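You operate a simulated robot arm through the tools that you are given. There is no shell and no other tool. Be economical: measure what you need, move in short steps, check, and stop when the job is done.

You run a simulated robot arm. Do the job below in one go: nothing can be reset, and whatever is moved stays where it is left.

Task
Glue the cream block to the fenced plate and clamp it there.
Fine: first cover the plate with glue from the blue box, yellow dabber; dabber back, cover shut; slider up, knob to TIGHT; leave the brown block. Set down upright: yellow dabber. A coat counts when it lies all over at full strength: go over it till it gets no stronger.

It is judged by the outcome, as a careful person would: the job done as asked, and still so three seconds after it is handed in. It fails if anything else is knocked over, pushed out of place, dropped, spilled or broken. A push-on lid holds only when it is set on centred and level and pressed home; a screw cap is set on level and turned clockwise until tight.

Robot
A 7-joint arm with a two-finger parallel gripper, fixed in place. Base frame: the origin is at the foot of the arm, x ahead of it, y to its left, z up; the work surface is at about z = 0.8. Lengths are in m, angles in degrees, forces in N, time in s.
With the tool pointing down near the work surface it reaches from about 0.3 to 0.7 m from the base axis. Its first joint turns from -66.0 to 66.0 degrees. Payload 1.57 kg.
The tool frame sits at the grasp point between the pads (the TCP): z along the fingers, y along the line on which they close. The tips reach 0.03 m beyond it. Largest opening 0.11 m; finger width 0.024, thickness 0.012; the body of the gripper, 0.048 by 0.112 m, starts 0.078 m behind the TCP.
Orientation is that of the tool frame in the base frame, as a unit quaternion [x, y, z, w]. With the fingers straight down and closing along the base's y, the tool's x points along the base's -x, its y along +y and its z along -z.

Tools
- The arm moves only by the tool jog_arm. Its argument "commands" is one flat list of numbers, 7 for each row, row after row: the shift along the tool's x, y, z in m, then the turn, a rotation vector about the tool's x, y, z in degrees, then the opening, from 0 (shut) to 1 (fully open). In form: [tx, ty, tz, ax, ay, az, grip, tx, ty, tz, ax, ay, az, grip, ...]. A call has 1 to 20 rows; each row is the pose to reach, as a shift and turn from the pose commanded when the call began, along the tool's axes at that moment. Each row takes 0.2 s and may step no farther than 0.05 m and 8.6 degrees from the row before; otherwise, or with a gripper value out of range, the whole call is refused. A pose out of reach is approached as far as the arm can. The call stops where the force on the tool passes 50 N (or 10 N more than at its start, if that is more) or the arm is blocked; 0.2 s more then pass. Each finger travels about 0.108 m/s and halts on what it meets, pressing with about 34 N; the grip force reading is that of the motor and also rises with nothing between the fingers. The clock runs only during rows and for 0.2 s after the last one: add rows that repeat a pose to give the fingers time. The reply holds the time, the measured pose of the TCP, the force on the tool along the base axes, the opening and the grip force, in the units named above and with some noise, with the torque about the TCP (base axes, N m) and any sound that the robot's microphone picked up.
- Cameras (640 x 400 px; columns grow to the right, rows downward): "scene" is fixed at [0.1753, -0.4054, 1.3967]; the picture's right is [0.64, -0.77, 0.00], its down [-0.48, -0.40, -0.78] and it looks along [0.60, 0.50, -0.63] (base axes); focal length 351 px, centre (320, 200). "wrist" rides on the gripper at [0.07, 0.016, -0.141] in the tool frame; the picture's right is [-0.23, 0.97, 0.00], its down [-0.86, -0.20, -0.48] and it looks along [-0.47, -0.11, 0.88] (tool axes); focal length 222 px, centre (320, 200). There is no depth. A picture from a camera that has moved, and an enlarged one, comes with that camera's place and axes in the base frame and with its lens.
- get_image(camera): a new picture of that camera. The clock stands still meanwhile.
- inspect(camera, box): a new picture of the part [left, top, right, bottom] of that camera's present view, enlarged. The clock stands still meanwhile.
- finish_job(): hands the job in; it is judged then, once.

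Go step by step. Nothing tells you positions but the pictures and the camera data: compare them with the known pose of the tool, close in by small moves and look again before you grip or let go. The budget is 120 turns and 68 pictures, counting those below and the enlarged ones. Unless the task says otherwise, let go and move clear before handing in, and close with one line.

The tools are called after "Emit:" as name(argument=value, ...) on one line, values as JSON. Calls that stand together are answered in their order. jog_arm: Moves the arm, as the interface text tells. Its arguments: {"type":"object","properties":{"commands":{"type":"array"}},"required":["commands"]} The other tools are called the same way: get_image (camera) takes a picture; inspect (camera, box) takes an enlarged picture of a part of a camera's view; finish_job () hands the job in.

At the start:

```text
clock: 0.0
eef_pos: [0.3654, 0.0194, 1.1276]
ee_rot: [-0.001, 1.0, 0.0, -0.001]
ft_force: [-0.2, 0.0, 0.1]
moment: [-0.02, 0.02, -0.02]
finger_gap: 0.1101
grip_force: 0.1
```

scene: 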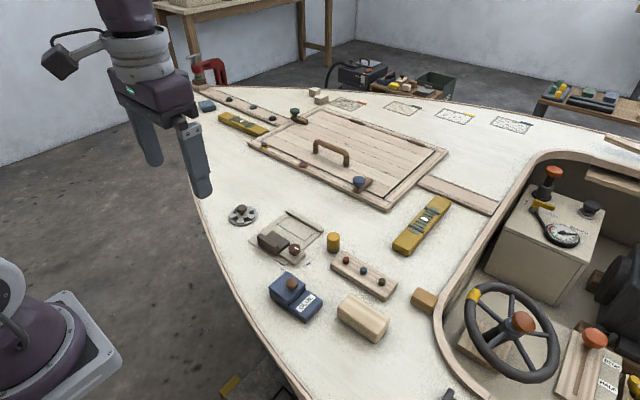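
wrist: 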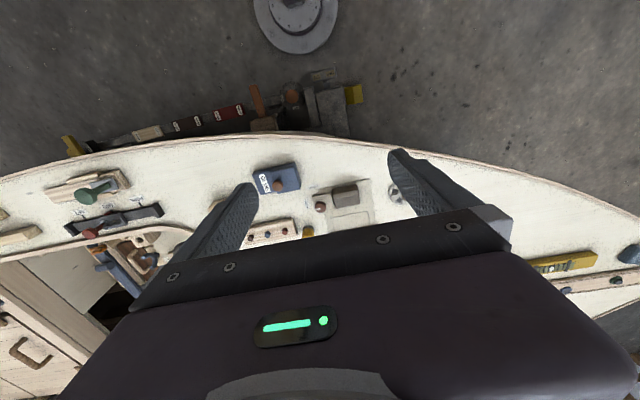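

I see a blue box (glue), a fenced plate with a dark clamp block, a yellow cylinder (dabber), and a cream block. I'll enlarge the work area first.

Emit:
inspect(camera="scene", box=[220, 190, 460, 350])

Emit:
inspect(camera="scene", box=[225, 200, 345, 275])

Emit:
inspect(camera="scene", box=[440, 160, 640, 400])

```text
2.50 times, centred on (340, 270) of scene
camera zoom: at [0.1753, -0.4054, 1.3967], right [0.64, -0.77, 0.0], down [-0.48, -0.4, -0.78], along [0.6, 0.5, -0.63], focal length 876 px, centre (270, 25)
```

zoom: 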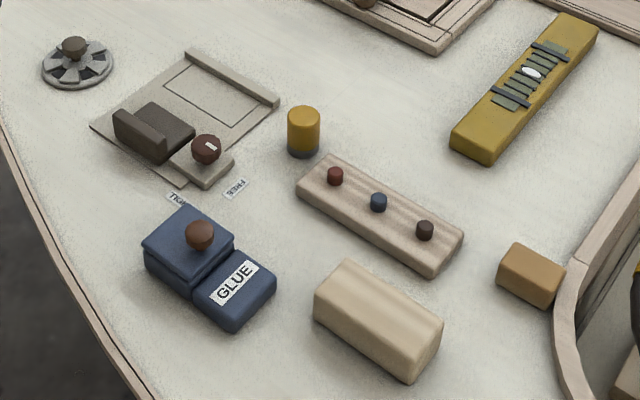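

```text
5.33 times, centred on (285, 238) of scene
camera zoom: at [0.1753, -0.4054, 1.3967], right [0.64, -0.77, 0.0], down [-0.48, -0.4, -0.78], along [0.6, 0.5, -0.63], focal length 1870 px, centre (507, 0)
```

zoom: 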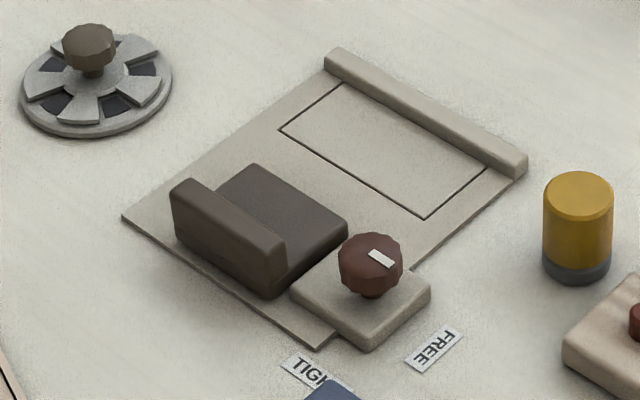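

```text
1.67 times, centred on (540, 280) of scene
camera zoom: at [0.1753, -0.4054, 1.3967], right [0.64, -0.77, 0.0], down [-0.48, -0.4, -0.78], along [0.6, 0.5, -0.63], focal length 584 px, centre (-47, 67)
```

zoom: 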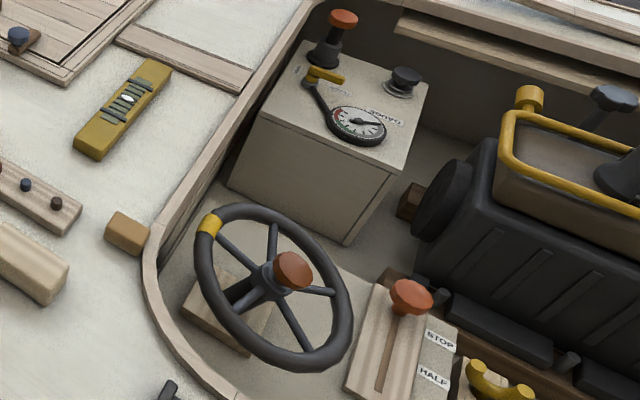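

Emit:
inspect(camera="scene", box=[262, 260, 334, 325])

Emit:
inspect(camera="wrist", box=[220, 150, 400, 260])

```text
6.15 times, centred on (298, 292) of scene
camera zoom: at [0.1753, -0.4054, 1.3967], right [0.64, -0.77, 0.0], down [-0.48, -0.4, -0.78], along [0.6, 0.5, -0.63], focal length 2158 px, centre (455, -369)
```

zoom: 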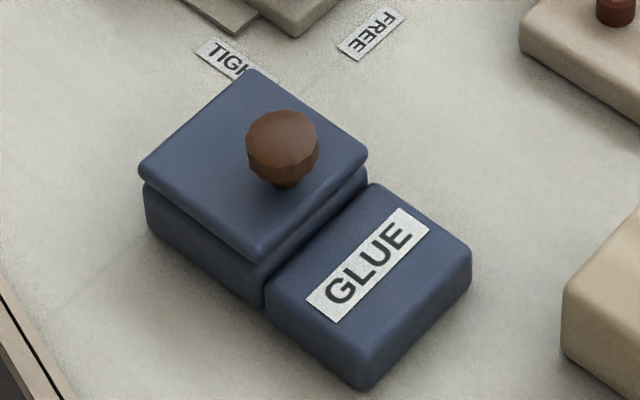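

```text
3.56 times, centred on (310, 205) of wrist
camera zoom: at [0.2947, 0.0366, 1.2692], right [0.23, 0.97, 0.0], down [0.86, -0.2, 0.48], along [0.47, -0.11, -0.88], focal length 790 px, centre (356, 182)
```

zoom: 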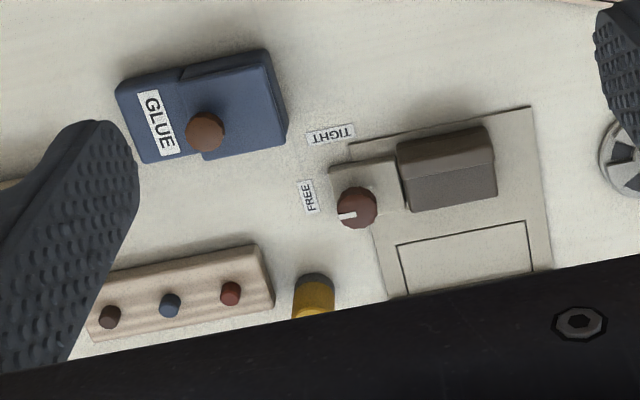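

The box has a cover with a knob near its label-side edge, the knob on the clamp points to FREE (−y), and TIGHT lies toward −x. I'll move above the box, turning the gripper 90° so it closes along x, and then look.

Emit:
jog_arm(commands=[-0.008, -0.011, 0.01, 0, 0, 8.2, 1, -0.016, -0.022, 0.02, 0, 0, 16.4, 1, -0.024, -0.033, 0.03, 0, 0, 24.6, 1, -0.032, -0.044, 0.04, 0, 0, 32.8, 1, -0.04, -0.055, 0.05, 0, 0, 41, 1, -0.049, -0.067, 0.06, 0, 0, 49.2, 1, -0.057, -0.078, 0.07, 0, 0, 57.4, 1, -0.065, -0.09, 0.08, 0, 0, 65.6, 1, -0.073, -0.1, 0.09, 0, 0, 73.8, 1, -0.081, -0.112, 0.1, 0, 0, 82, 1, -0.09, -0.124, 0.11, 0, 0, 90, 1])

Emit:
get_image(camera="wrist")

Emit:
get_image(camera="scene")

```text
clock: 2.4
eef_pos: [0.4546, -0.1046, 1.0193]
ee_rot: [0.708, 0.706, 0.0, 0.0]
ft_force: [0.4, 0.6, 0.6]
moment: [-0.03, 0.0, 0.05]
finger_gap: 0.11
grip_force: 0.1
```

```text
60 pictures are left
camera wrist: at [0.4711, -0.0341, 1.16], right [0.97, -0.23, 0.0], down [-0.2, -0.85, 0.48], along [-0.11, -0.47, -0.88], focal length 222 px, centre (320, 200)
```

wrist: 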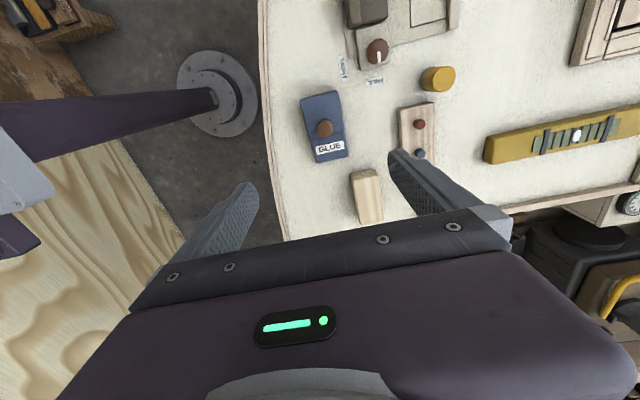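

```text
59 pictures are left
```

scene: 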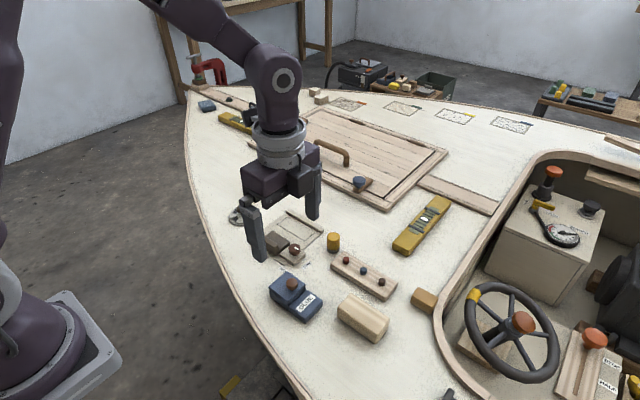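

Emit:
inspect(camera="wrist", box=[280, 70, 400, 170])

Emit:
inspect(camera="wrist", box=[320, 0, 480, 100])

```text
4.00 times, centred on (340, 120) of wrist
camera zoom: at [0.4711, -0.0341, 1.16], right [0.97, -0.23, 0.0], down [-0.2, -0.85, 0.48], along [-0.11, -0.47, -0.88], focal length 888 px, centre (240, 520)
```

zoom: 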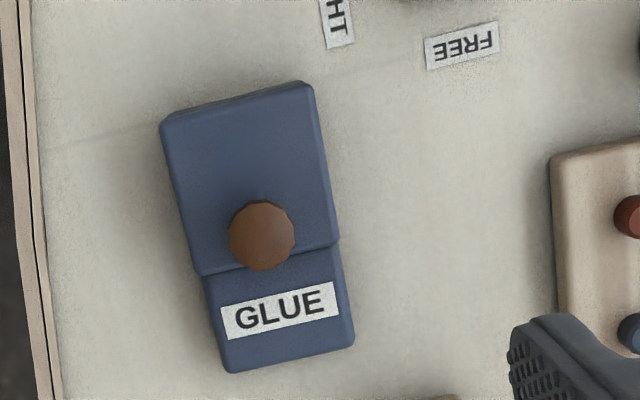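

```text
4.00 times, centred on (400, 50) of wrist
camera zoom: at [0.4711, -0.0341, 1.16], right [0.97, -0.23, 0.0], down [-0.2, -0.85, 0.48], along [-0.11, -0.47, -0.88], focal length 888 px, centre (0, 800)
```

zoom: 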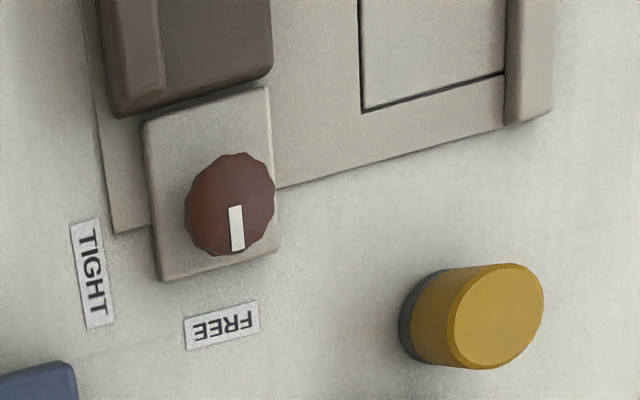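

The knob centre is about (0.464, −0.095, 0.85), the cover top is z≈0.833, and the likely hinge is at y≈−0.05. I'll descend over the knob and grip it.

Emit:
jog_arm(commands=[0.0096, 0.0095, 0.04, 0, 0, 0, 0.7, 0.0096, 0.0095, 0.08, 0, 0, 0, 0.55, 0.0096, 0.0095, 0.12, 0, 0, 0, 0.55, 0.0096, 0.0095, 0.14, 0, 0, 0, 0.55, 0.0096, 0.0095, 0.152, 0, 0, 0, 0.55])

Emit:
inspect(camera="scene", box=[240, 240, 360, 330])

Emit:
get_image(camera="wrist")

```text
clock: 3.6
eef_pos: [0.464, -0.0958, 0.8665]
ee_rot: [0.707, 0.707, 0.001, 0.001]
ft_force: [-0.6, -0.1, 0.3]
moment: [-0.04, -0.01, -0.02]
finger_gap: 0.0605
grip_force: 0.1
```

```text
4.44 times, centred on (300, 285) of scene
camera zoom: at [0.1753, -0.4054, 1.3967], right [0.64, -0.77, 0.0], down [-0.48, -0.4, -0.78], along [0.6, 0.5, -0.63], focal length 1558 px, centre (409, -178)
```

zoom: 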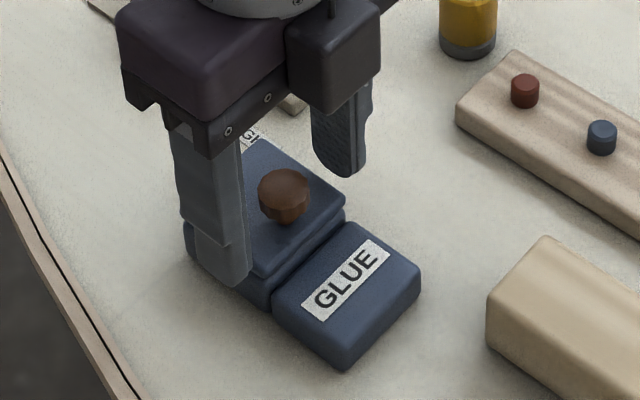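

```text
55 pictures are left
camera wrist: at [0.4793, -0.0247, 1.0082], right [0.97, -0.23, 0.0], down [-0.2, -0.86, 0.48], along [-0.11, -0.47, -0.88], focal length 222 px, centre (320, 200)
```

wrist: 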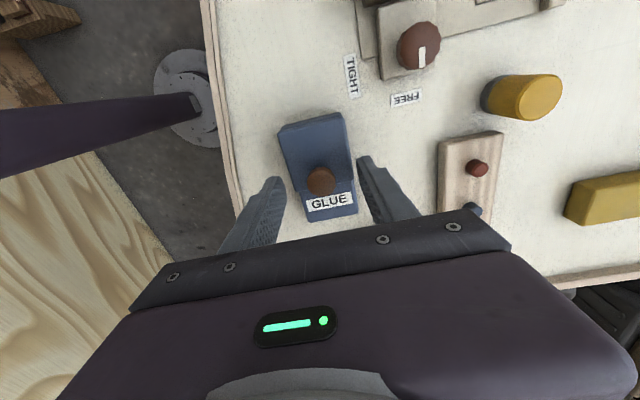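

The knob sits between the fingers, so I'll close on it.

Emit:
jog_arm(commands=[0, 0, 0.002, 0, 0, 0, 0.15, 0, 0, 0.002, 0, 0, 0, 0.1, 0, 0, 0.002, 0, 0, 0, 0.1])

Emit:
jog_arm(commands=[0, 0, -0.004, 0, 0, 0, 0.1, 0, 0, -0.008, 0, 0, 0, 0.1])

Emit:
inspect(camera="scene", box=[240, 240, 360, 330])

```text
clock: 4.4
eef_pos: [0.4639, -0.0948, 0.866]
ee_rot: [0.707, 0.707, 0.001, 0.0]
ft_force: [7.4, -0.1, 9.2]
moment: [-0.04, -0.12, 0.05]
finger_gap: 0.0207
grip_force: 34.3
```

```text
clock: 5.0
eef_pos: [0.464, -0.0946, 0.8713]
ee_rot: [0.707, 0.707, -0.001, 0.0]
ft_force: [0.8, 0.5, -5.0]
moment: [0.03, -0.03, 0.0]
finger_gap: 0.0208
grip_force: 34.1
```

```text
4.44 times, centred on (300, 285) of scene
camera zoom: at [0.1754, -0.4054, 1.3967], right [0.64, -0.77, 0.0], down [-0.48, -0.4, -0.78], along [0.6, 0.5, -0.63], focal length 1558 px, centre (409, -178)
```

zoom: 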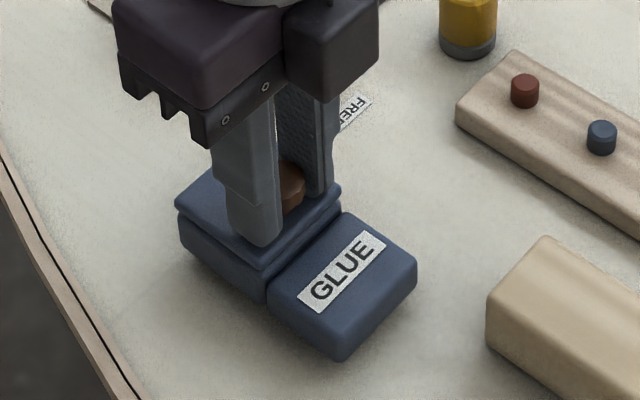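

Emit:
inspect(camera="scene", box=[262, 260, 334, 325])

```text
6.15 times, centred on (298, 292) of scene
camera zoom: at [0.1754, -0.4054, 1.3967], right [0.64, -0.77, 0.0], down [-0.48, -0.4, -0.78], along [0.6, 0.5, -0.63], focal length 2158 px, centre (455, -369)
```

zoom: 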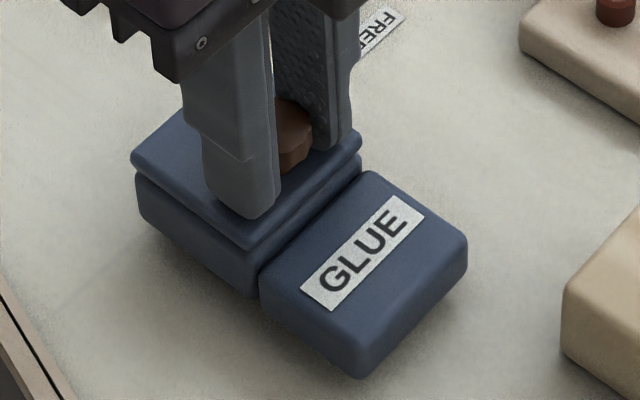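

Lifting raises the whole box, so the cover isn't a lift lid; it most likely slides over the label shelf. I'll set the box back and try sliding it gently toward −y.

Emit:
jog_arm(commands=[0, 0, 0.003, 0, 0, 0, 0.1, 0, 0, 0.006, 0, 0, 0, 0.1, 0, 0, 0.007, 0, 0, 0, 0.1])

Emit:
jog_arm(commands=[-0.004, 0, 0, 0, 0, 0, 0.1, -0.008, 0, 0, 0, 0, 0, 0.1])

Emit:
inspect(camera="scene", box=[262, 260, 334, 325])

```text
clock: 5.8
eef_pos: [0.4648, -0.0945, 0.8649]
ee_rot: [0.707, 0.708, 0.0, 0.0]
ft_force: [-0.5, -0.1, -1.2]
moment: [0.07, 0.12, 0.01]
finger_gap: 0.0212
grip_force: 34.2
```

```text
clock: 6.4
eef_pos: [0.4636, -0.1036, 0.8648]
ee_rot: [0.707, 0.707, 0.001, 0.001]
ft_force: [0.0, 1.0, 17.6]
moment: [0.27, 0.08, 0.11]
finger_gap: 0.021
grip_force: 33.6
```

```text
6.15 times, centred on (298, 292) of scene
camera zoom: at [0.1751, -0.4053, 1.3968], right [0.64, -0.77, 0.0], down [-0.48, -0.4, -0.78], along [0.6, 0.5, -0.63], focal length 2158 px, centre (455, -369)
```

zoom: 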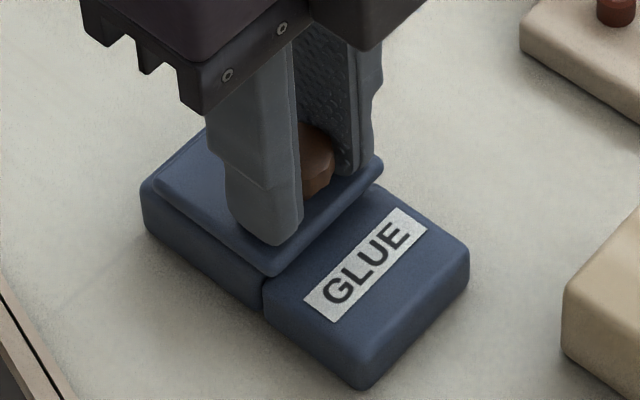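

The cover slides and the box stays put. I'll keep sliding toward −y.

Emit:
jog_arm(commands=[-0.008, 0, -0.0007, 0, 0, 0, 0.1, -0.016, 0, -0.0007, 0, 0, 0, 0.1, -0.024, 0, -0.0007, 0, 0, 0, 0.1, -0.032, 0, -0.0007, 0, 0, 0, 0.1, -0.04, 0, -0.0007, 0, 0, 0, 0.1])

Emit:
inspect(camera="scene", box=[262, 260, 334, 325])

```text
clock: 7.6
eef_pos: [0.4656, -0.1434, 0.8655]
ee_rot: [0.707, 0.707, 0.0, 0.0]
ft_force: [-0.5, -0.6, -4.4]
moment: [-0.08, -0.01, 0.02]
finger_gap: 0.0211
grip_force: 33.6
```

```text
6.15 times, centred on (298, 292) of scene
camera zoom: at [0.1754, -0.4054, 1.3967], right [0.64, -0.77, 0.0], down [-0.48, -0.4, -0.78], along [0.6, 0.5, -0.63], focal length 2158 px, centre (455, -369)
```

zoom: 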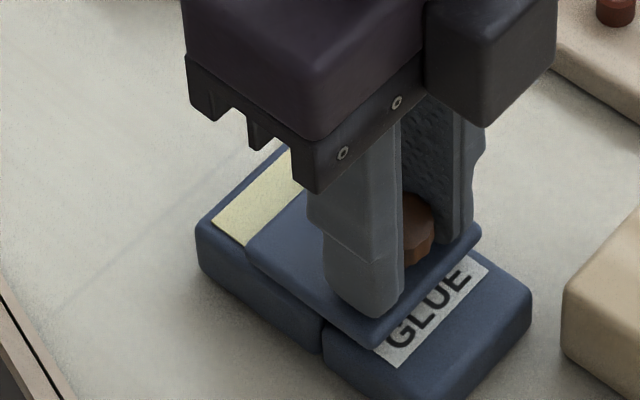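

The box got dragged about 2.5 cm because I was lifting slightly. I'll lift it by the knob, put it back at its original place, and then slide with a light downward press.

Emit:
jog_arm(commands=[0, 0, -0.005, 0, 0, 0, 0.1, 0, 0, -0.01, 0, 0, 0, 0.1, 0.009, 0, -0.01, 0, 0, 0, 0.1, 0.018, 0, -0.01, 0, 0, 0, 0.1, 0.026, 0, -0.01, 0, 0, 0, 0.1, 0.026, 0, -0.005, 0, 0, 0, 0.1, 0.026, 0, -0.001, 0, 0, 0, 0.1, 0.026, 0, 0.0005, 0, 0, 0, 0.1])

Emit:
inspect(camera="scene", box=[262, 260, 334, 325])

```text
clock: 9.4
eef_pos: [0.4651, -0.1157, 0.8644]
ee_rot: [0.707, 0.707, 0.0, 0.001]
ft_force: [-1.1, 1.2, 9.0]
moment: [0.36, 0.11, 0.01]
finger_gap: 0.0209
grip_force: 34.3
```

```text
6.15 times, centred on (298, 292) of scene
camera zoom: at [0.1752, -0.4053, 1.3967], right [0.64, -0.77, 0.0], down [-0.48, -0.4, -0.78], along [0.6, 0.5, -0.63], focal length 2158 px, centre (455, -369)
```

zoom: 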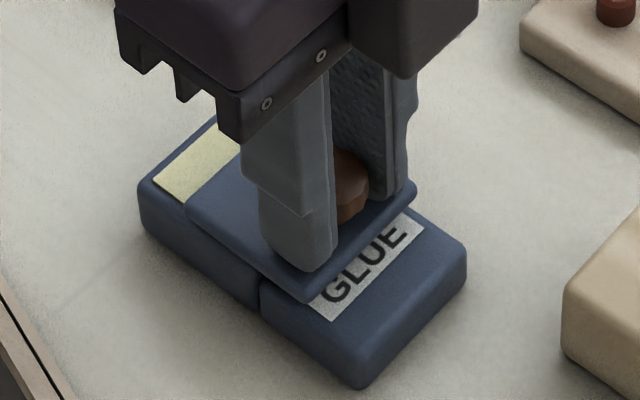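

Emit:
jog_arm(commands=[-0.004, 0, 0.0008, 0, 0, 0, 0.1, -0.008, 0, 0.0008, 0, 0, 0, 0.1, -0.012, 0, 0.0008, 0, 0, 0, 0.1])

Emit:
inspect(camera="scene", box=[262, 260, 334, 325])

```text
clock: 10.2
eef_pos: [0.4646, -0.1296, 0.8656]
ee_rot: [0.707, 0.708, 0.001, 0.0]
ft_force: [-2.0, 0.9, 23.2]
moment: [0.33, 0.03, -0.03]
finger_gap: 0.0209
grip_force: 34.4
```

```text
6.15 times, centred on (298, 292) of scene
camera zoom: at [0.1749, -0.4053, 1.3968], right [0.64, -0.77, 0.0], down [-0.48, -0.4, -0.78], along [0.6, 0.5, -0.63], focal length 2158 px, centre (455, -369)
```

zoom: 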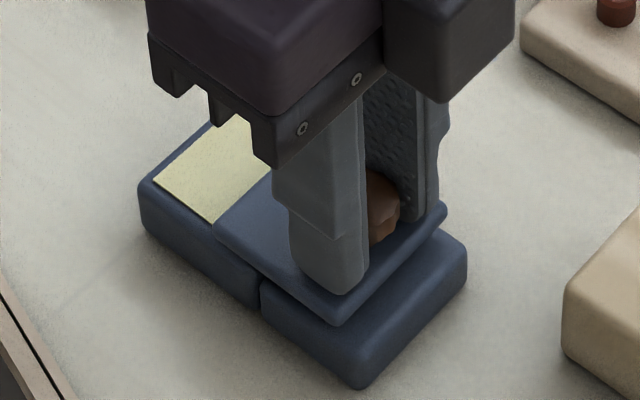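

Sliding with pressure works and the box stays put. I'll continue until it is fully open.

Emit:
jog_arm(commands=[-0.004, 0, 0, 0, 0, 0, 0.1, -0.008, 0, 0, 0, 0, 0, 0.1, -0.012, 0, 0, 0, 0, 0, 0.1])

Emit:
inspect(camera="scene", box=[262, 260, 334, 325])

```text
clock: 11.0
eef_pos: [0.4643, -0.1405, 0.8649]
ee_rot: [0.707, 0.707, -0.001, 0.001]
ft_force: [0.6, 0.9, 28.1]
moment: [0.07, 0.02, 0.01]
finger_gap: 0.0208
grip_force: 33.6
```

```text
6.15 times, centred on (298, 292) of scene
camera zoom: at [0.1749, -0.4052, 1.3968], right [0.64, -0.77, 0.0], down [-0.48, -0.4, -0.78], along [0.6, 0.5, -0.63], focal length 2158 px, centre (455, -369)
```

zoom: 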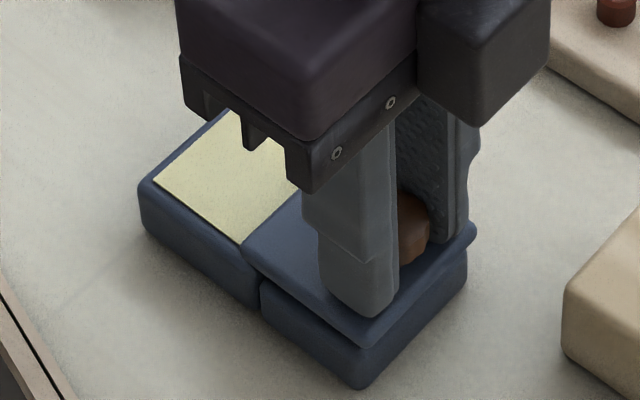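

The well is open and its pad is exposed. I'll release, rise, and move over the yellow dabber.

Emit:
jog_arm(commands=[0, 0, -0.0018, 0, 0, 0, 0.1, 0, 0, -0.0018, 0, 0, 0, 0.3, 0, 0, -0.0018, 0, 0, 0, 0.4, 0, 0, -0.04, 0, 0, 0, 0.6, 0, 0, -0.08, 0, 0, 0, 0.6, 0.02, 0.045, -0.08, 0, 0, 0, 0.6, 0.04, 0.09, -0.08, 0, 0, 0, 0.6, 0.055, 0.13, -0.08, 0, 0, 0, 0.6, 0.067, 0.154, -0.08, 0, 0, 0, 0.6])

Emit:
get_image(camera="wrist")

Emit:
get_image(camera="scene")

```text
clock: 13.0
eef_pos: [0.6193, -0.075, 0.945]
ee_rot: [0.707, 0.707, 0.0, 0.0]
ft_force: [-0.3, 0.1, 0.2]
moment: [-0.01, 0.01, 0.02]
finger_gap: 0.0659
grip_force: 0.2
```

```text
47 pictures are left
camera wrist: at [0.6357, -0.005, 1.086], right [0.97, -0.23, 0.0], down [-0.2, -0.85, 0.48], along [-0.11, -0.47, -0.88], focal length 222 px, centre (320, 200)
```

wrist: 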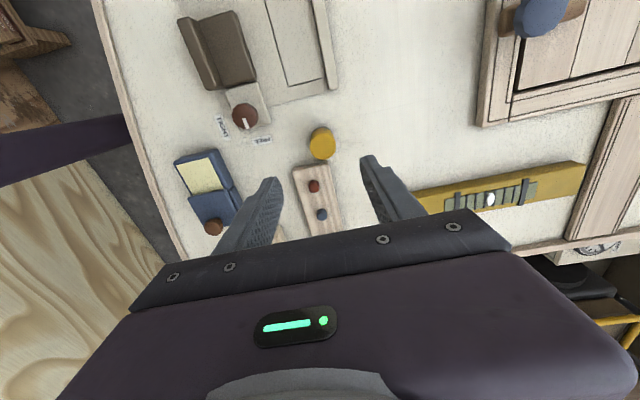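

```text
46 pictures are left
```

scene: 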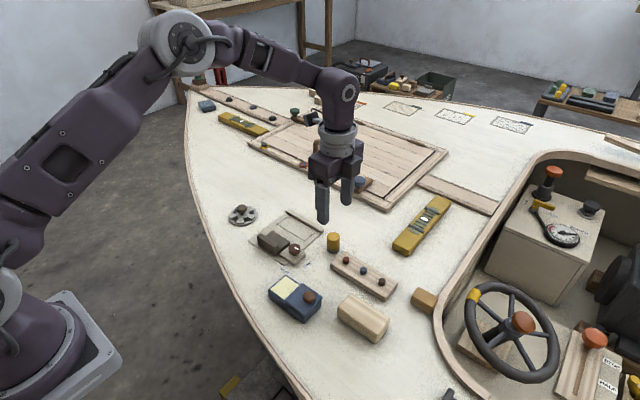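

Emit:
inspect(camera="wrist", box=[220, 80, 380, 180])

Emit:
inspect(camera="scene", box=[285, 200, 385, 280])

Emit:
inspect(camera="wrist", box=[160, 0, 360, 130])

```text
4.00 times, centred on (300, 130) of wrist
camera zoom: at [0.6357, -0.005, 1.086], right [0.97, -0.23, 0.0], down [-0.2, -0.85, 0.48], along [-0.11, -0.47, -0.88], focal length 888 px, centre (400, 480)
```

zoom: 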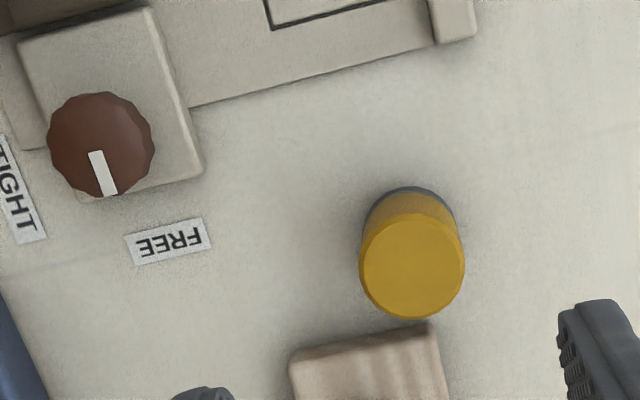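

```text
5.00 times, centred on (335, 240) of scene
camera zoom: at [0.1753, -0.4054, 1.3967], right [0.64, -0.77, 0.0], down [-0.48, -0.4, -0.78], along [0.6, 0.5, -0.63], focal length 1753 px, centre (245, 0)
```

zoom: 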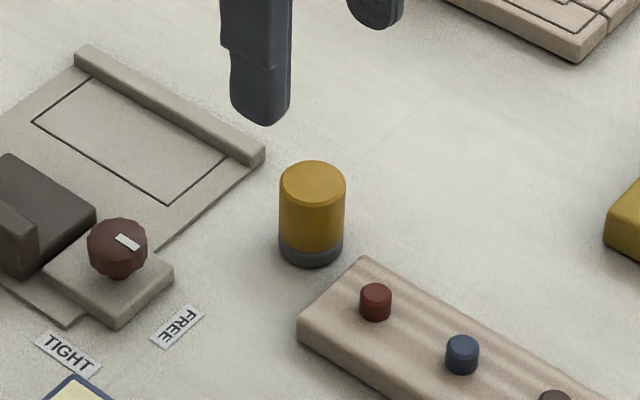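

```text
3.08 times, centred on (260, 65) of wrist
camera zoom: at [0.6357, -0.005, 1.086], right [0.97, -0.23, 0.0], down [-0.2, -0.85, 0.48], along [-0.11, -0.47, -0.88], focal length 684 px, centre (505, 615)
```

zoom: 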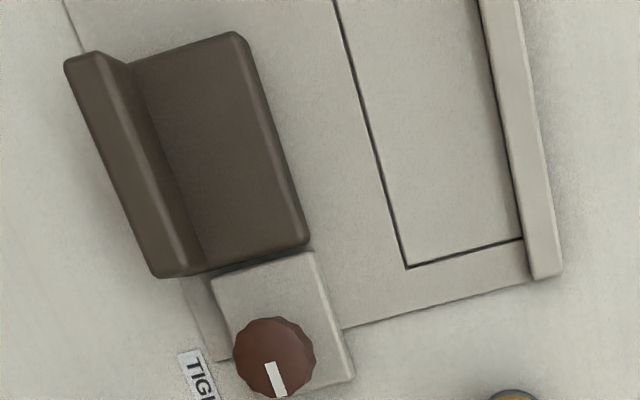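

The dabber is at about (0.624, −0.070), top z≈0.84. I'll descend to z≈0.848 and grip.

Emit:
jog_arm(commands=[0.005, 0.0047, 0.03, 0, 0, 0, 0.6, 0.005, 0.0047, 0.065, 0, 0, 0, 0.6, 0.005, 0.0047, 0.0965, 0, 0, 0, 0.6, 0.005, 0.0047, 0.0965, 0, 0, 0, 0.4, 0.005, 0.0047, 0.0965, 0, 0, 0, 0.15, 0.005, 0.0047, 0.0965, 0, 0, 0, 0.15])

Emit:
inspect(camera="scene", box=[285, 200, 385, 280])

```text
clock: 14.4
eef_pos: [0.6232, -0.069, 0.8473]
ee_rot: [0.707, 0.707, 0.0, 0.0]
ft_force: [0.2, -0.1, -0.2]
moment: [0.03, 0.01, 0.02]
finger_gap: 0.0278
grip_force: 34.0
```

```text
5.00 times, centred on (335, 240) of scene
camera zoom: at [0.1753, -0.4054, 1.3967], right [0.64, -0.77, 0.0], down [-0.48, -0.4, -0.78], along [0.6, 0.5, -0.63], focal length 1753 px, centre (245, 0)
```

zoom: 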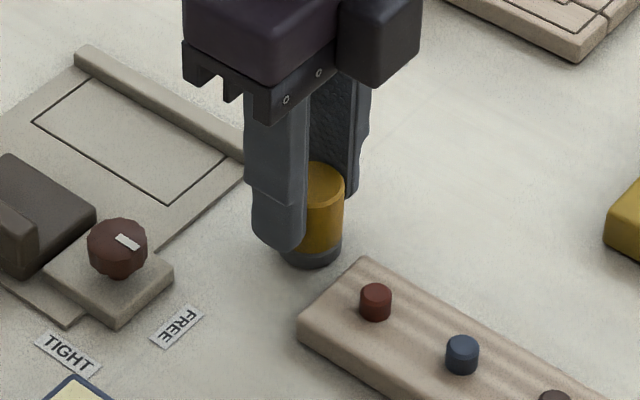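

The dabber is held. I'll lift it and carry it over the glue pad at about (0.464, −0.075).

Emit:
jog_arm(commands=[0, 0, -0.03, 0, 0, 0, 0.15, 0, 0, -0.06, 0, 0, 0, 0.15, 0, -0.045, -0.06, 0, 0, 0, 0.15, 0, -0.09, -0.06, 0, 0, 0, 0.15, -0.003, -0.13, -0.06, 0, 0, 0, 0.15, -0.006, -0.159, -0.06, 0, 0, 0, 0.15, -0.006, -0.159, -0.04, 0, 0, 0, 0.15])

Emit:
inspect(camera="scene", box=[250, 240, 350, 330])

```text
clock: 16.0
eef_pos: [0.4642, -0.0729, 0.8866]
ee_rot: [0.707, 0.708, 0.0, 0.0]
ft_force: [-0.1, -0.2, -0.6]
moment: [-0.03, -0.01, 0.02]
finger_gap: 0.0278
grip_force: 33.9
```

```text
4.44 times, centred on (300, 285) of scene
camera zoom: at [0.1753, -0.4054, 1.3967], right [0.64, -0.77, 0.0], down [-0.48, -0.4, -0.78], along [0.6, 0.5, -0.63], focal length 1558 px, centre (409, -178)
```

zoom: 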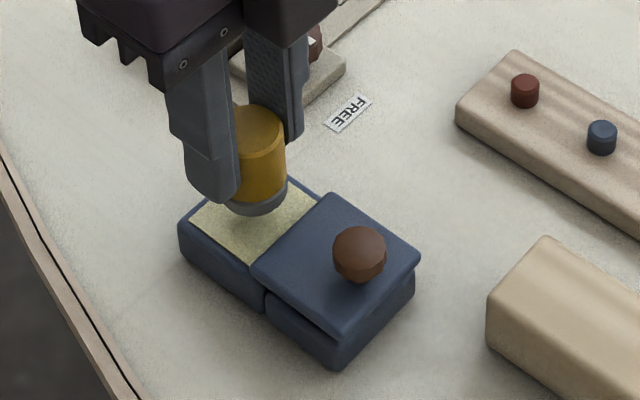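

Emit:
jog_arm(commands=[0, 0, 0.008, 0, 0, 0, 0.15, 0, 0, 0.015, 0, 0, 0, 0.15, 0, 0, 0.018, 0, 0, 0, 0.15])

```text
clock: 16.8
eef_pos: [0.4644, -0.0732, 0.8704]
ee_rot: [0.707, 0.707, 0.001, 0.0]
ft_force: [-5.2, 2.9, 21.3]
moment: [0.05, 0.12, 0.02]
finger_gap: 0.0278
grip_force: 34.0
```

The dabber touched the glue pad at z≈0.870 with 21 N. I'll carry it high over to the outlined area, x 0.599–0.642, y −0.007–0.085.

Emit:
jog_arm(commands=[0, 0, 0, 0, 0, 0, 0.15, 0, 0, -0.03, 0, 0, 0, 0.15, 0, 0, -0.06, 0, 0, 0, 0.15, 0.025, 0.035, -0.06, 0, 0, 0, 0.15, 0.05, 0.07, -0.06, 0, 0, 0, 0.15, 0.075, 0.105, -0.06, 0, 0, 0, 0.15, 0.1, 0.14, -0.06, 0, 0, 0, 0.15, 0.112, 0.156, -0.05, 0, 0, 0, 0.15])

Emit:
jog_arm(commands=[0, 0, 0.03, 0, 0, 0, 0.15, 0, 0, 0.06, 0, 0, 0, 0.15, 0, 0, 0.066, 0, 0, 0, 0.15])

Emit:
inspect(camera="scene", box=[235, 190, 345, 270])

```text
clock: 18.6
eef_pos: [0.6194, 0.0365, 0.9207]
ee_rot: [0.707, 0.707, 0.0, -0.001]
ft_force: [0.0, 0.0, -0.3]
moment: [-0.01, 0.03, 0.03]
finger_gap: 0.0278
grip_force: 34.4
```

```text
clock: 19.4
eef_pos: [0.6207, 0.0367, 0.8532]
ee_rot: [0.708, 0.706, -0.001, 0.0]
ft_force: [-0.1, 0.8, 0.2]
moment: [0.0, -0.03, 0.02]
finger_gap: 0.0278
grip_force: 34.2
```

```text
5.00 times, centred on (290, 230) of scene
camera zoom: at [0.1753, -0.4054, 1.3967], right [0.64, -0.77, 0.0], down [-0.48, -0.4, -0.78], along [0.6, 0.5, -0.63], focal length 1753 px, centre (470, 50)
```

zoom: 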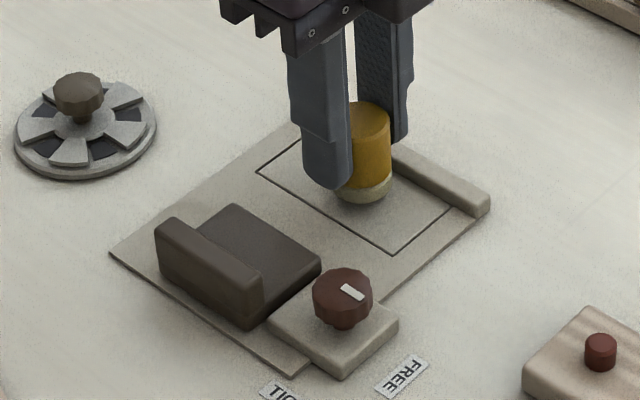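

Emit:
jog_arm(commands=[0, 0, 0.0015, 0, 0, 0, 0.15, 0, 0, 0.003, 0, 0, 0, 0.15])

```text
clock: 20.0
eef_pos: [0.6213, 0.0377, 0.8516]
ee_rot: [0.707, 0.707, -0.001, 0.0]
ft_force: [0.1, -0.1, -0.6]
moment: [0.0, -0.02, 0.02]
finger_gap: 0.0277
grip_force: 34.3
```

Emit:
jog_arm(commands=[0, 0, 0.001, 0, 0, 0, 0.15, 0, 0, 0.002, 0, 0, 0, 0.15])

```text
clock: 20.6
eef_pos: [0.6211, 0.0371, 0.8477]
ee_rot: [0.707, 0.707, 0.0, 0.0]
ft_force: [0.3, -0.7, 0.0]
moment: [0.02, -0.02, -0.01]
finger_gap: 0.0279
grip_force: 34.8
```

Emit:
jog_arm(commands=[0, 0, 0.001, 0, 0, 0, 0.15, 0, 0, 0.002, 0, 0, 0, 0.15])

```text
clock: 21.2
eef_pos: [0.6204, 0.0368, 0.8484]
ee_rot: [0.707, 0.708, 0.0, 0.0]
ft_force: [-1.4, -0.3, 12.3]
moment: [-0.03, 0.06, 0.02]
finger_gap: 0.0276
grip_force: 34.5
```

In contact with the plate at z≈0.848 with light pressure. I'll wipe a first line pattern and look.

Emit:
jog_arm(commands=[0.02, -0.004, 0, 0, 0, 0, 0.15, 0.041, -0.0105, 0, 0, 0, 0, 0.15, 0.02, -0.0105, 0, 0, 0, 0, 0.15, 0, -0.0105, 0, 0, 0, 0, 0.15, -0.02, -0.0105, 0, 0, 0, 0, 0.15, -0.039, -0.0105, 0, 0, 0, 0, 0.15, -0.039, 0.0065, 0, 0, 0, 0, 0.15, -0.02, 0.0075, 0, 0, 0, 0, 0.15, 0, 0.0075, 0, 0, 0, 0, 0.15, 0.02, 0.0075, 0, 0, 0, 0, 0.15, 0.041, 0.0075, 0, 0, 0, 0, 0.15, 0.041, -0.0015, 0, 0, 0, 0, 0.15, 0.02, -0.0015, 0, 0, 0, 0, 0.15, 0, -0.0015, 0, 0, 0, 0, 0.15, -0.02, -0.0015, 0, 0, 0, 0, 0.15, -0.039, -0.0015, 0, 0, 0, 0, 0.15])

Emit:
inspect(camera="scene", box=[235, 190, 345, 270])

```text
clock: 24.6
eef_pos: [0.6199, -0.0028, 0.8475]
ee_rot: [0.707, 0.707, 0.001, 0.0]
ft_force: [0.2, -0.4, 0.4]
moment: [0.0, 0.01, 0.02]
finger_gap: 0.0278
grip_force: 33.7
```

```text
5.00 times, centred on (290, 230) of scene
camera zoom: at [0.1753, -0.4053, 1.3967], right [0.64, -0.77, 0.0], down [-0.48, -0.4, -0.78], along [0.6, 0.5, -0.63], focal length 1753 px, centre (470, 50)
```

zoom: 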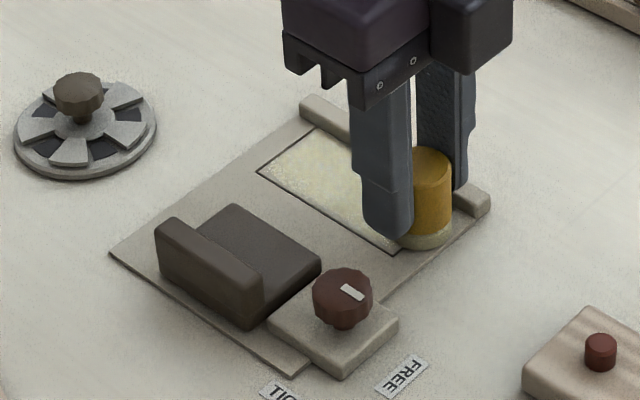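

A pale coat appears within the outline but it is thin. I'll do another pass with slightly more pressure.

Emit:
jog_arm(commands=[0, 0.009, 0.001, 0, 0, 0, 0.15, 0.016, 0.009, 0.001, 0, 0, 0, 0.15, 0.032, 0.009, 0.001, 0, 0, 0, 0.15, 0.048, 0.009, 0.001, 0, 0, 0, 0.15, 0.064, 0.009, 0.001, 0, 0, 0, 0.15, 0.082, 0.009, 0.001, 0, 0, 0, 0.15, 0.082, 0, 0.001, 0, 0, 0, 0.15, 0.064, 0, 0.001, 0, 0, 0, 0.15, 0.048, 0, 0.001, 0, 0, 0, 0.15, 0.032, 0, 0.001, 0, 0, 0, 0.15, 0.016, 0, 0.001, 0, 0, 0, 0.15, 0, 0, 0.001, 0, 0, 0, 0.15, 0, -0.0095, 0.001, 0, 0, 0, 0.15, 0.016, -0.0095, 0.001, 0, 0, 0, 0.15, 0.032, -0.0095, 0.001, 0, 0, 0, 0.15, 0.048, -0.0095, 0.001, 0, 0, 0, 0.15, 0.064, -0.0095, 0.001, 0, 0, 0, 0.15, 0.082, -0.0095, 0.001, 0, 0, 0, 0.15, 0.082, -0.0095, -0.03, 0, 0, 0, 0.15])

Emit:
inspect(camera="scene", box=[235, 190, 345, 270])

```text
clock: 28.6
eef_pos: [0.6097, 0.0809, 0.8747]
ee_rot: [0.707, 0.707, -0.001, 0.001]
ft_force: [0.1, 0.3, -0.2]
moment: [-0.02, -0.04, -0.02]
finger_gap: 0.0279
grip_force: 34.2
```

```text
5.00 times, centred on (290, 230) of scene
camera zoom: at [0.1753, -0.4053, 1.3967], right [0.64, -0.77, 0.0], down [-0.48, -0.4, -0.78], along [0.6, 0.5, -0.63], focal length 1753 px, centre (470, 50)
```

zoom: 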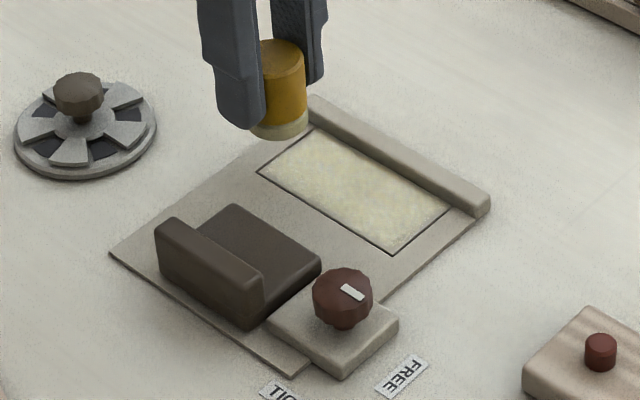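

The coat covers everything but is not yet at full strength. I'll re-dip the dabber.

Emit:
jog_arm(commands=[0, 0, -0.045, 0, 0, 0, 0.15, -0.03, -0.03, -0.05, 0, 0, 0, 0.15, -0.06, -0.06, -0.05, 0, 0, 0, 0.15, -0.09, -0.09, -0.05, 0, 0, 0, 0.15, -0.12, -0.12, -0.05, 0, 0, 0, 0.15, -0.154, -0.1455, -0.05, 0, 0, 0, 0.15, -0.154, -0.1455, -0.03, 0, 0, 0, 0.15, -0.154, -0.1455, -0.01, 0, 0, 0, 0.15, -0.154, -0.1455, 0.003, 0, 0, 0, 0.15, -0.154, -0.1455, 0.006, 0, 0, 0, 0.15])

```text
clock: 30.8
eef_pos: [0.464, -0.0734, 0.8694]
ee_rot: [0.707, 0.707, 0.001, -0.001]
ft_force: [-0.7, 0.4, 0.3]
moment: [0.01, 0.01, -0.01]
finger_gap: 0.0276
grip_force: 34.0
```

Emit:
jog_arm(commands=[0, 0, 0.001, 0, 0, 0, 0.15, 0, 0, 0.002, 0, 0, 0, 0.15, 0, 0, 0.002, 0, 0, 0, 0.15])

```text
clock: 31.6
eef_pos: [0.4645, -0.0727, 0.8682]
ee_rot: [0.707, 0.707, 0.001, -0.001]
ft_force: [0.4, 0.0, -0.5]
moment: [-0.01, 0.0, 0.01]
finger_gap: 0.0278
grip_force: 33.5
```

Emit:
jog_arm(commands=[0, 0, 0.001, 0, 0, 0, 0.15, 0, 0, 0.002, 0, 0, 0, 0.15, 0, 0, 0.002, 0, 0, 0, 0.15])

```text
clock: 32.4
eef_pos: [0.4649, -0.0725, 0.868]
ee_rot: [0.707, 0.707, 0.0, 0.001]
ft_force: [-0.3, 1.4, 27.3]
moment: [0.0, 0.01, 0.06]
finger_gap: 0.0279
grip_force: 33.7
```

Emit:
jog_arm(commands=[0, 0, -0.03, 0, 0, 0, 0.15, 0, 0, -0.06, 0, 0, 0, 0.15, 0.03, 0.035, -0.06, 0, 0, 0, 0.15, 0.06, 0.07, -0.06, 0, 0, 0, 0.15, 0.075, 0.11, -0.06, 0, 0, 0, 0.15, 0.075, 0.147, -0.06, 0, 0, 0, 0.15, 0.075, 0.147, -0.02, 0, 0, 0, 0.15, 0.075, 0.147, 0.01, 0, 0, 0, 0.15, 0.075, 0.147, 0.0205, 0, 0, 0, 0.15])

```text
clock: 34.4
eef_pos: [0.6114, 0.0041, 0.8469]
ee_rot: [0.707, 0.707, 0.0, 0.0]
ft_force: [0.5, 0.1, -0.7]
moment: [0.02, -0.01, 0.02]
finger_gap: 0.0279
grip_force: 33.9
```

Emit:
jog_arm(commands=[-0.007, -0.002, 0.0025, 0, 0, 0, 0.15, 0.01, -0.002, 0.0025, 0, 0, 0, 0.15, 0.027, -0.002, 0.0025, 0, 0, 0, 0.15, 0.044, -0.002, 0.0025, 0, 0, 0, 0.15, 0.061, -0.002, 0.0025, 0, 0, 0, 0.15, 0.077, -0.002, 0.0025, 0, 0, 0, 0.15, 0.077, 0.007, 0.0025, 0, 0, 0, 0.15, 0.061, 0.007, 0.0025, 0, 0, 0, 0.15, 0.044, 0.007, 0.0025, 0, 0, 0, 0.15, 0.027, 0.007, 0.0025, 0, 0, 0, 0.15, 0.01, 0.007, 0.0025, 0, 0, 0, 0.15, -0.007, 0.007, 0.0025, 0, 0, 0, 0.15, -0.007, 0.0165, 0.0025, 0, 0, 0, 0.15, 0.01, 0.0165, 0.0025, 0, 0, 0, 0.15, 0.027, 0.0165, 0.0025, 0, 0, 0, 0.15, 0.044, 0.0165, 0.0025, 0, 0, 0, 0.15, 0.061, 0.0165, 0.0025, 0, 0, 0, 0.15, 0.077, 0.0165, 0.0025, 0, 0, 0, 0.15])

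Emit:
inspect(camera="scene", box=[235, 190, 345, 270])

```text
clock: 38.2
eef_pos: [0.6248, 0.0782, 0.8452]
ee_rot: [0.707, 0.707, 0.0, 0.0]
ft_force: [-0.7, 1.1, -0.3]
moment: [0.0, -0.03, 0.0]
finger_gap: 0.0276
grip_force: 34.5
```

```text
5.00 times, centred on (290, 230) of scene
camera zoom: at [0.1753, -0.4054, 1.3967], right [0.64, -0.77, 0.0], down [-0.48, -0.4, -0.78], along [0.6, 0.5, -0.63], focal length 1753 px, centre (470, 50)
```

zoom: 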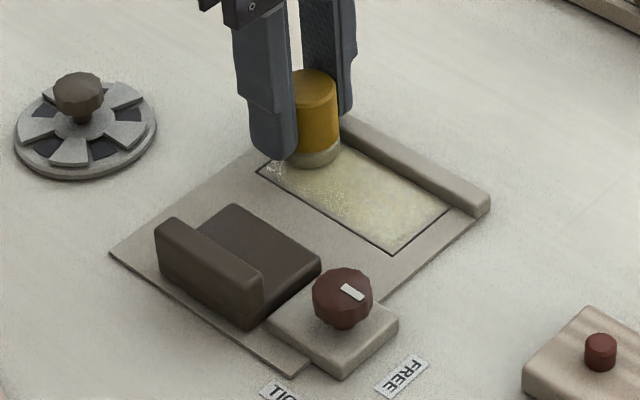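

Emit:
jog_arm(commands=[0, 0.002, 0.0008, 0, 0, 0, 0.15, 0, 0.002, 0.0015, 0, 0, 0, 0.15])

```text
clock: 38.8
eef_pos: [0.628, 0.078, 0.8434]
ee_rot: [0.707, 0.707, -0.001, 0.0]
ft_force: [-1.4, 1.2, 3.1]
moment: [0.04, -0.01, 0.04]
finger_gap: 0.0278
grip_force: 33.9
```

Emit:
jog_arm(commands=[-0.016, 0.001, 0.0005, 0, 0, 0, 0.15, -0.032, 0.001, 0.0005, 0, 0, 0, 0.15, -0.048, 0.001, 0.0005, 0, 0, 0, 0.15, -0.064, 0.001, 0.0005, 0, 0, 0, 0.15, -0.082, 0.001, 0.0005, 0, 0, 0, 0.15, -0.082, -0.009, 0.0005, 0, 0, 0, 0.15, -0.064, -0.009, 0.0005, 0, 0, 0, 0.15, -0.048, -0.009, 0.0005, 0, 0, 0, 0.15, -0.032, -0.009, 0.0005, 0, 0, 0, 0.15, -0.016, -0.009, 0.0005, 0, 0, 0, 0.15, 0.002, -0.009, 0.0005, 0, 0, 0, 0.15, 0.002, -0.0185, 0.0005, 0, 0, 0, 0.15, -0.016, -0.0185, 0.0005, 0, 0, 0, 0.15, -0.032, -0.0185, 0.0005, 0, 0, 0, 0.15, -0.048, -0.0185, 0.0005, 0, 0, 0, 0.15, -0.064, -0.0185, 0.0005, 0, 0, 0, 0.15, -0.082, -0.0185, 0.0005, 0, 0, 0, 0.15, -0.082, -0.0185, -0.045, 0, 0, 0, 0.15, -0.1, -0.055, -0.07, 0, 0, 0, 0.15])

Emit:
inspect(camera="scene", box=[235, 190, 345, 270])

```text
clock: 42.8
eef_pos: [0.572, -0.0211, 0.9123]
ee_rot: [0.707, 0.707, 0.0, -0.001]
ft_force: [0.2, 0.0, 0.4]
moment: [0.02, 0.01, 0.02]
finger_gap: 0.0279
grip_force: 33.7
```

```text
5.00 times, centred on (290, 230) of scene
camera zoom: at [0.1754, -0.4054, 1.3967], right [0.64, -0.77, 0.0], down [-0.48, -0.4, -0.78], along [0.6, 0.5, -0.63], focal length 1753 px, centre (470, 50)
```

zoom: 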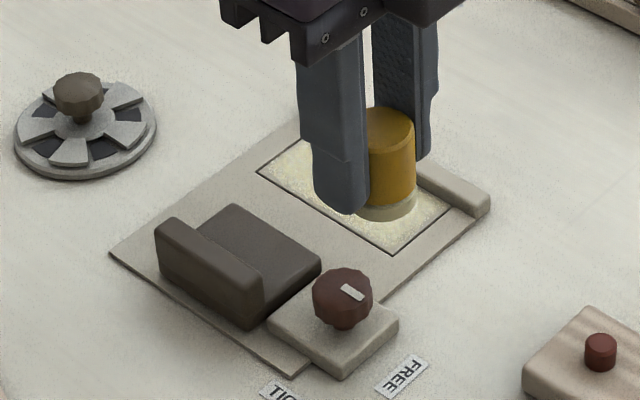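

Going back to re-dip, and looking at the coat meanwhile.

Emit:
jog_arm(commands=[-0.017, -0.036, -0.01, 0, 0, 0, 0.15, -0.034, -0.072, -0.01, 0, 0, 0, 0.15, -0.052, -0.108, -0.01, 0, 0, 0, 0.15, -0.052, -0.108, 0.03, 0, 0, 0, 0.15, -0.052, -0.108, 0.043, 0, 0, 0, 0.15, -0.052, -0.108, 0.047, 0, 0, 0, 0.15])

Emit:
inspect(camera="scene", box=[265, 200, 325, 245])

```text
clock: 44.2
eef_pos: [0.4643, -0.0738, 0.8666]
ee_rot: [0.707, 0.707, 0.0, 0.001]
ft_force: [0.2, -0.3, 0.0]
moment: [0.01, 0.0, -0.02]
finger_gap: 0.0277
grip_force: 34.0
```

```text
8.89 times, centred on (295, 222) of scene
camera zoom: at [0.1753, -0.4054, 1.3967], right [0.64, -0.77, 0.0], down [-0.48, -0.4, -0.78], along [0.6, 0.5, -0.63], focal length 3116 px, centre (542, 0)
```

zoom: 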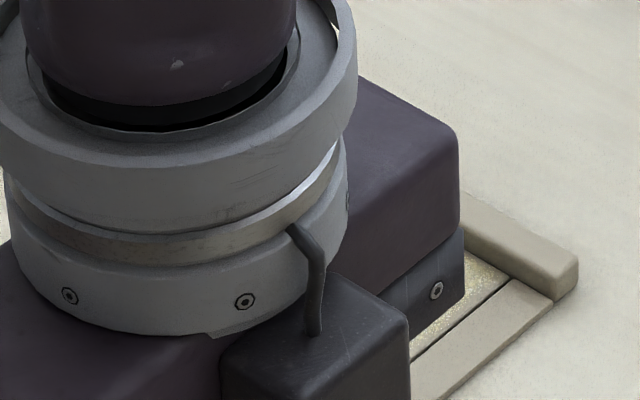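

Emit:
jog_arm(commands=[0, 0, 0.001, 0, 0, 0, 0.15, 0, 0, 0.002, 0, 0, 0, 0.15, 0, 0, 0.002, 0, 0, 0, 0.15])

Emit:
get_image(camera="wrist")

```text
clock: 45.0
eef_pos: [0.466, -0.074, 0.8643]
ee_rot: [0.707, 0.708, 0.0, 0.001]
ft_force: [-3.4, 3.5, 24.1]
moment: [0.05, 0.15, -0.03]
finger_gap: 0.0277
grip_force: 34.5
```

```text
34 pictures are left
camera wrist: at [0.4815, -0.0034, 1.006], right [0.97, -0.23, 0.0], down [-0.2, -0.86, 0.48], along [-0.11, -0.47, -0.88], focal length 222 px, centre (320, 200)
```

wrist: 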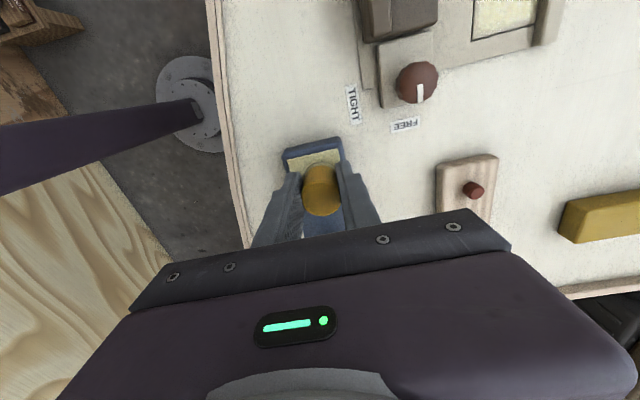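

Emit:
jog_arm(commands=[0, 0, -0.03, 0, 0, 0, 0.15, 0, 0, -0.06, 0, 0, 0, 0.15, 0.03, 0.035, -0.06, 0, 0, 0, 0.15, 0.06, 0.07, -0.06, 0, 0, 0, 0.15, 0.073, 0.11, -0.06, 0, 0, 0, 0.15, 0.073, 0.145, -0.06, 0, 0, 0, 0.15, 0.073, 0.145, -0.02, 0, 0, 0, 0.15, 0.073, 0.145, 0.01, 0, 0, 0, 0.15, 0.073, 0.145, 0.02, 0, 0, 0, 0.15, 0.073, 0.145, 0.022, 0, 0, 0, 0.15])

```text
clock: 47.2
eef_pos: [0.6104, -0.0002, 0.8415]
ee_rot: [0.707, 0.707, 0.001, 0.0]
ft_force: [-5.1, 1.8, 17.7]
moment: [0.08, 0.34, -0.01]
finger_gap: 0.0278
grip_force: 33.8
```

Emit:
jog_arm(commands=[-0.004, -0.001, 0.0003, 0, 0, 0, 0.15, 0.013, -0.001, 0.0003, 0, 0, 0, 0.15, 0.03, -0.001, 0.0003, 0, 0, 0, 0.15, 0.047, -0.001, 0.0003, 0, 0, 0, 0.15, 0.064, -0.001, 0.0003, 0, 0, 0, 0.15, 0.081, -0.001, 0.0003, 0, 0, 0, 0.15, 0.081, 0.008, 0.0003, 0, 0, 0, 0.15, 0.064, 0.008, 0.0005, 0, 0, 0, 0.15, 0.047, 0.008, 0.0005, 0, 0, 0, 0.15, 0.03, 0.008, 0.0005, 0, 0, 0, 0.15, 0.013, 0.008, 0.0005, 0, 0, 0, 0.15, -0.004, 0.008, 0.0005, 0, 0, 0, 0.15, -0.004, 0.0175, 0.0007, 0, 0, 0, 0.15, 0.013, 0.0175, 0.0007, 0, 0, 0, 0.15, 0.03, 0.0175, 0.0007, 0, 0, 0, 0.15, 0.047, 0.0175, 0.0007, 0, 0, 0, 0.15, 0.064, 0.0175, 0.0007, 0, 0, 0, 0.15, 0.081, 0.0175, 0.0007, 0, 0, 0, 0.15])

Emit:
inspect(camera="scene", box=[265, 200, 325, 245])

```text
clock: 48.4
eef_pos: [0.6113, 0.06, 0.8432]
ee_rot: [0.707, 0.707, 0.001, 0.003]
ft_force: [-1.5, 1.8, 8.6]
moment: [0.17, 0.12, 0.01]
finger_gap: 0.0275
grip_force: 33.8
stopped in row 6: the force on the tool passed its limit at 51 N (the readings are from after the stop); the commanded pose is now the measured one
```

```text
8.89 times, centred on (295, 222) of scene
camera zoom: at [0.1752, -0.4053, 1.3967], right [0.64, -0.77, 0.0], down [-0.48, -0.4, -0.78], along [0.6, 0.5, -0.63], focal length 3116 px, centre (542, 0)
```

zoom: 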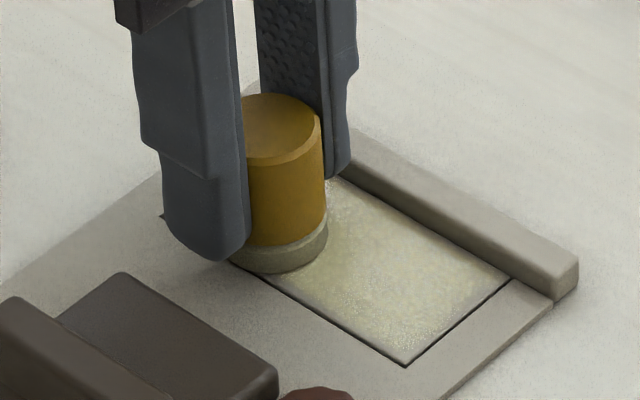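

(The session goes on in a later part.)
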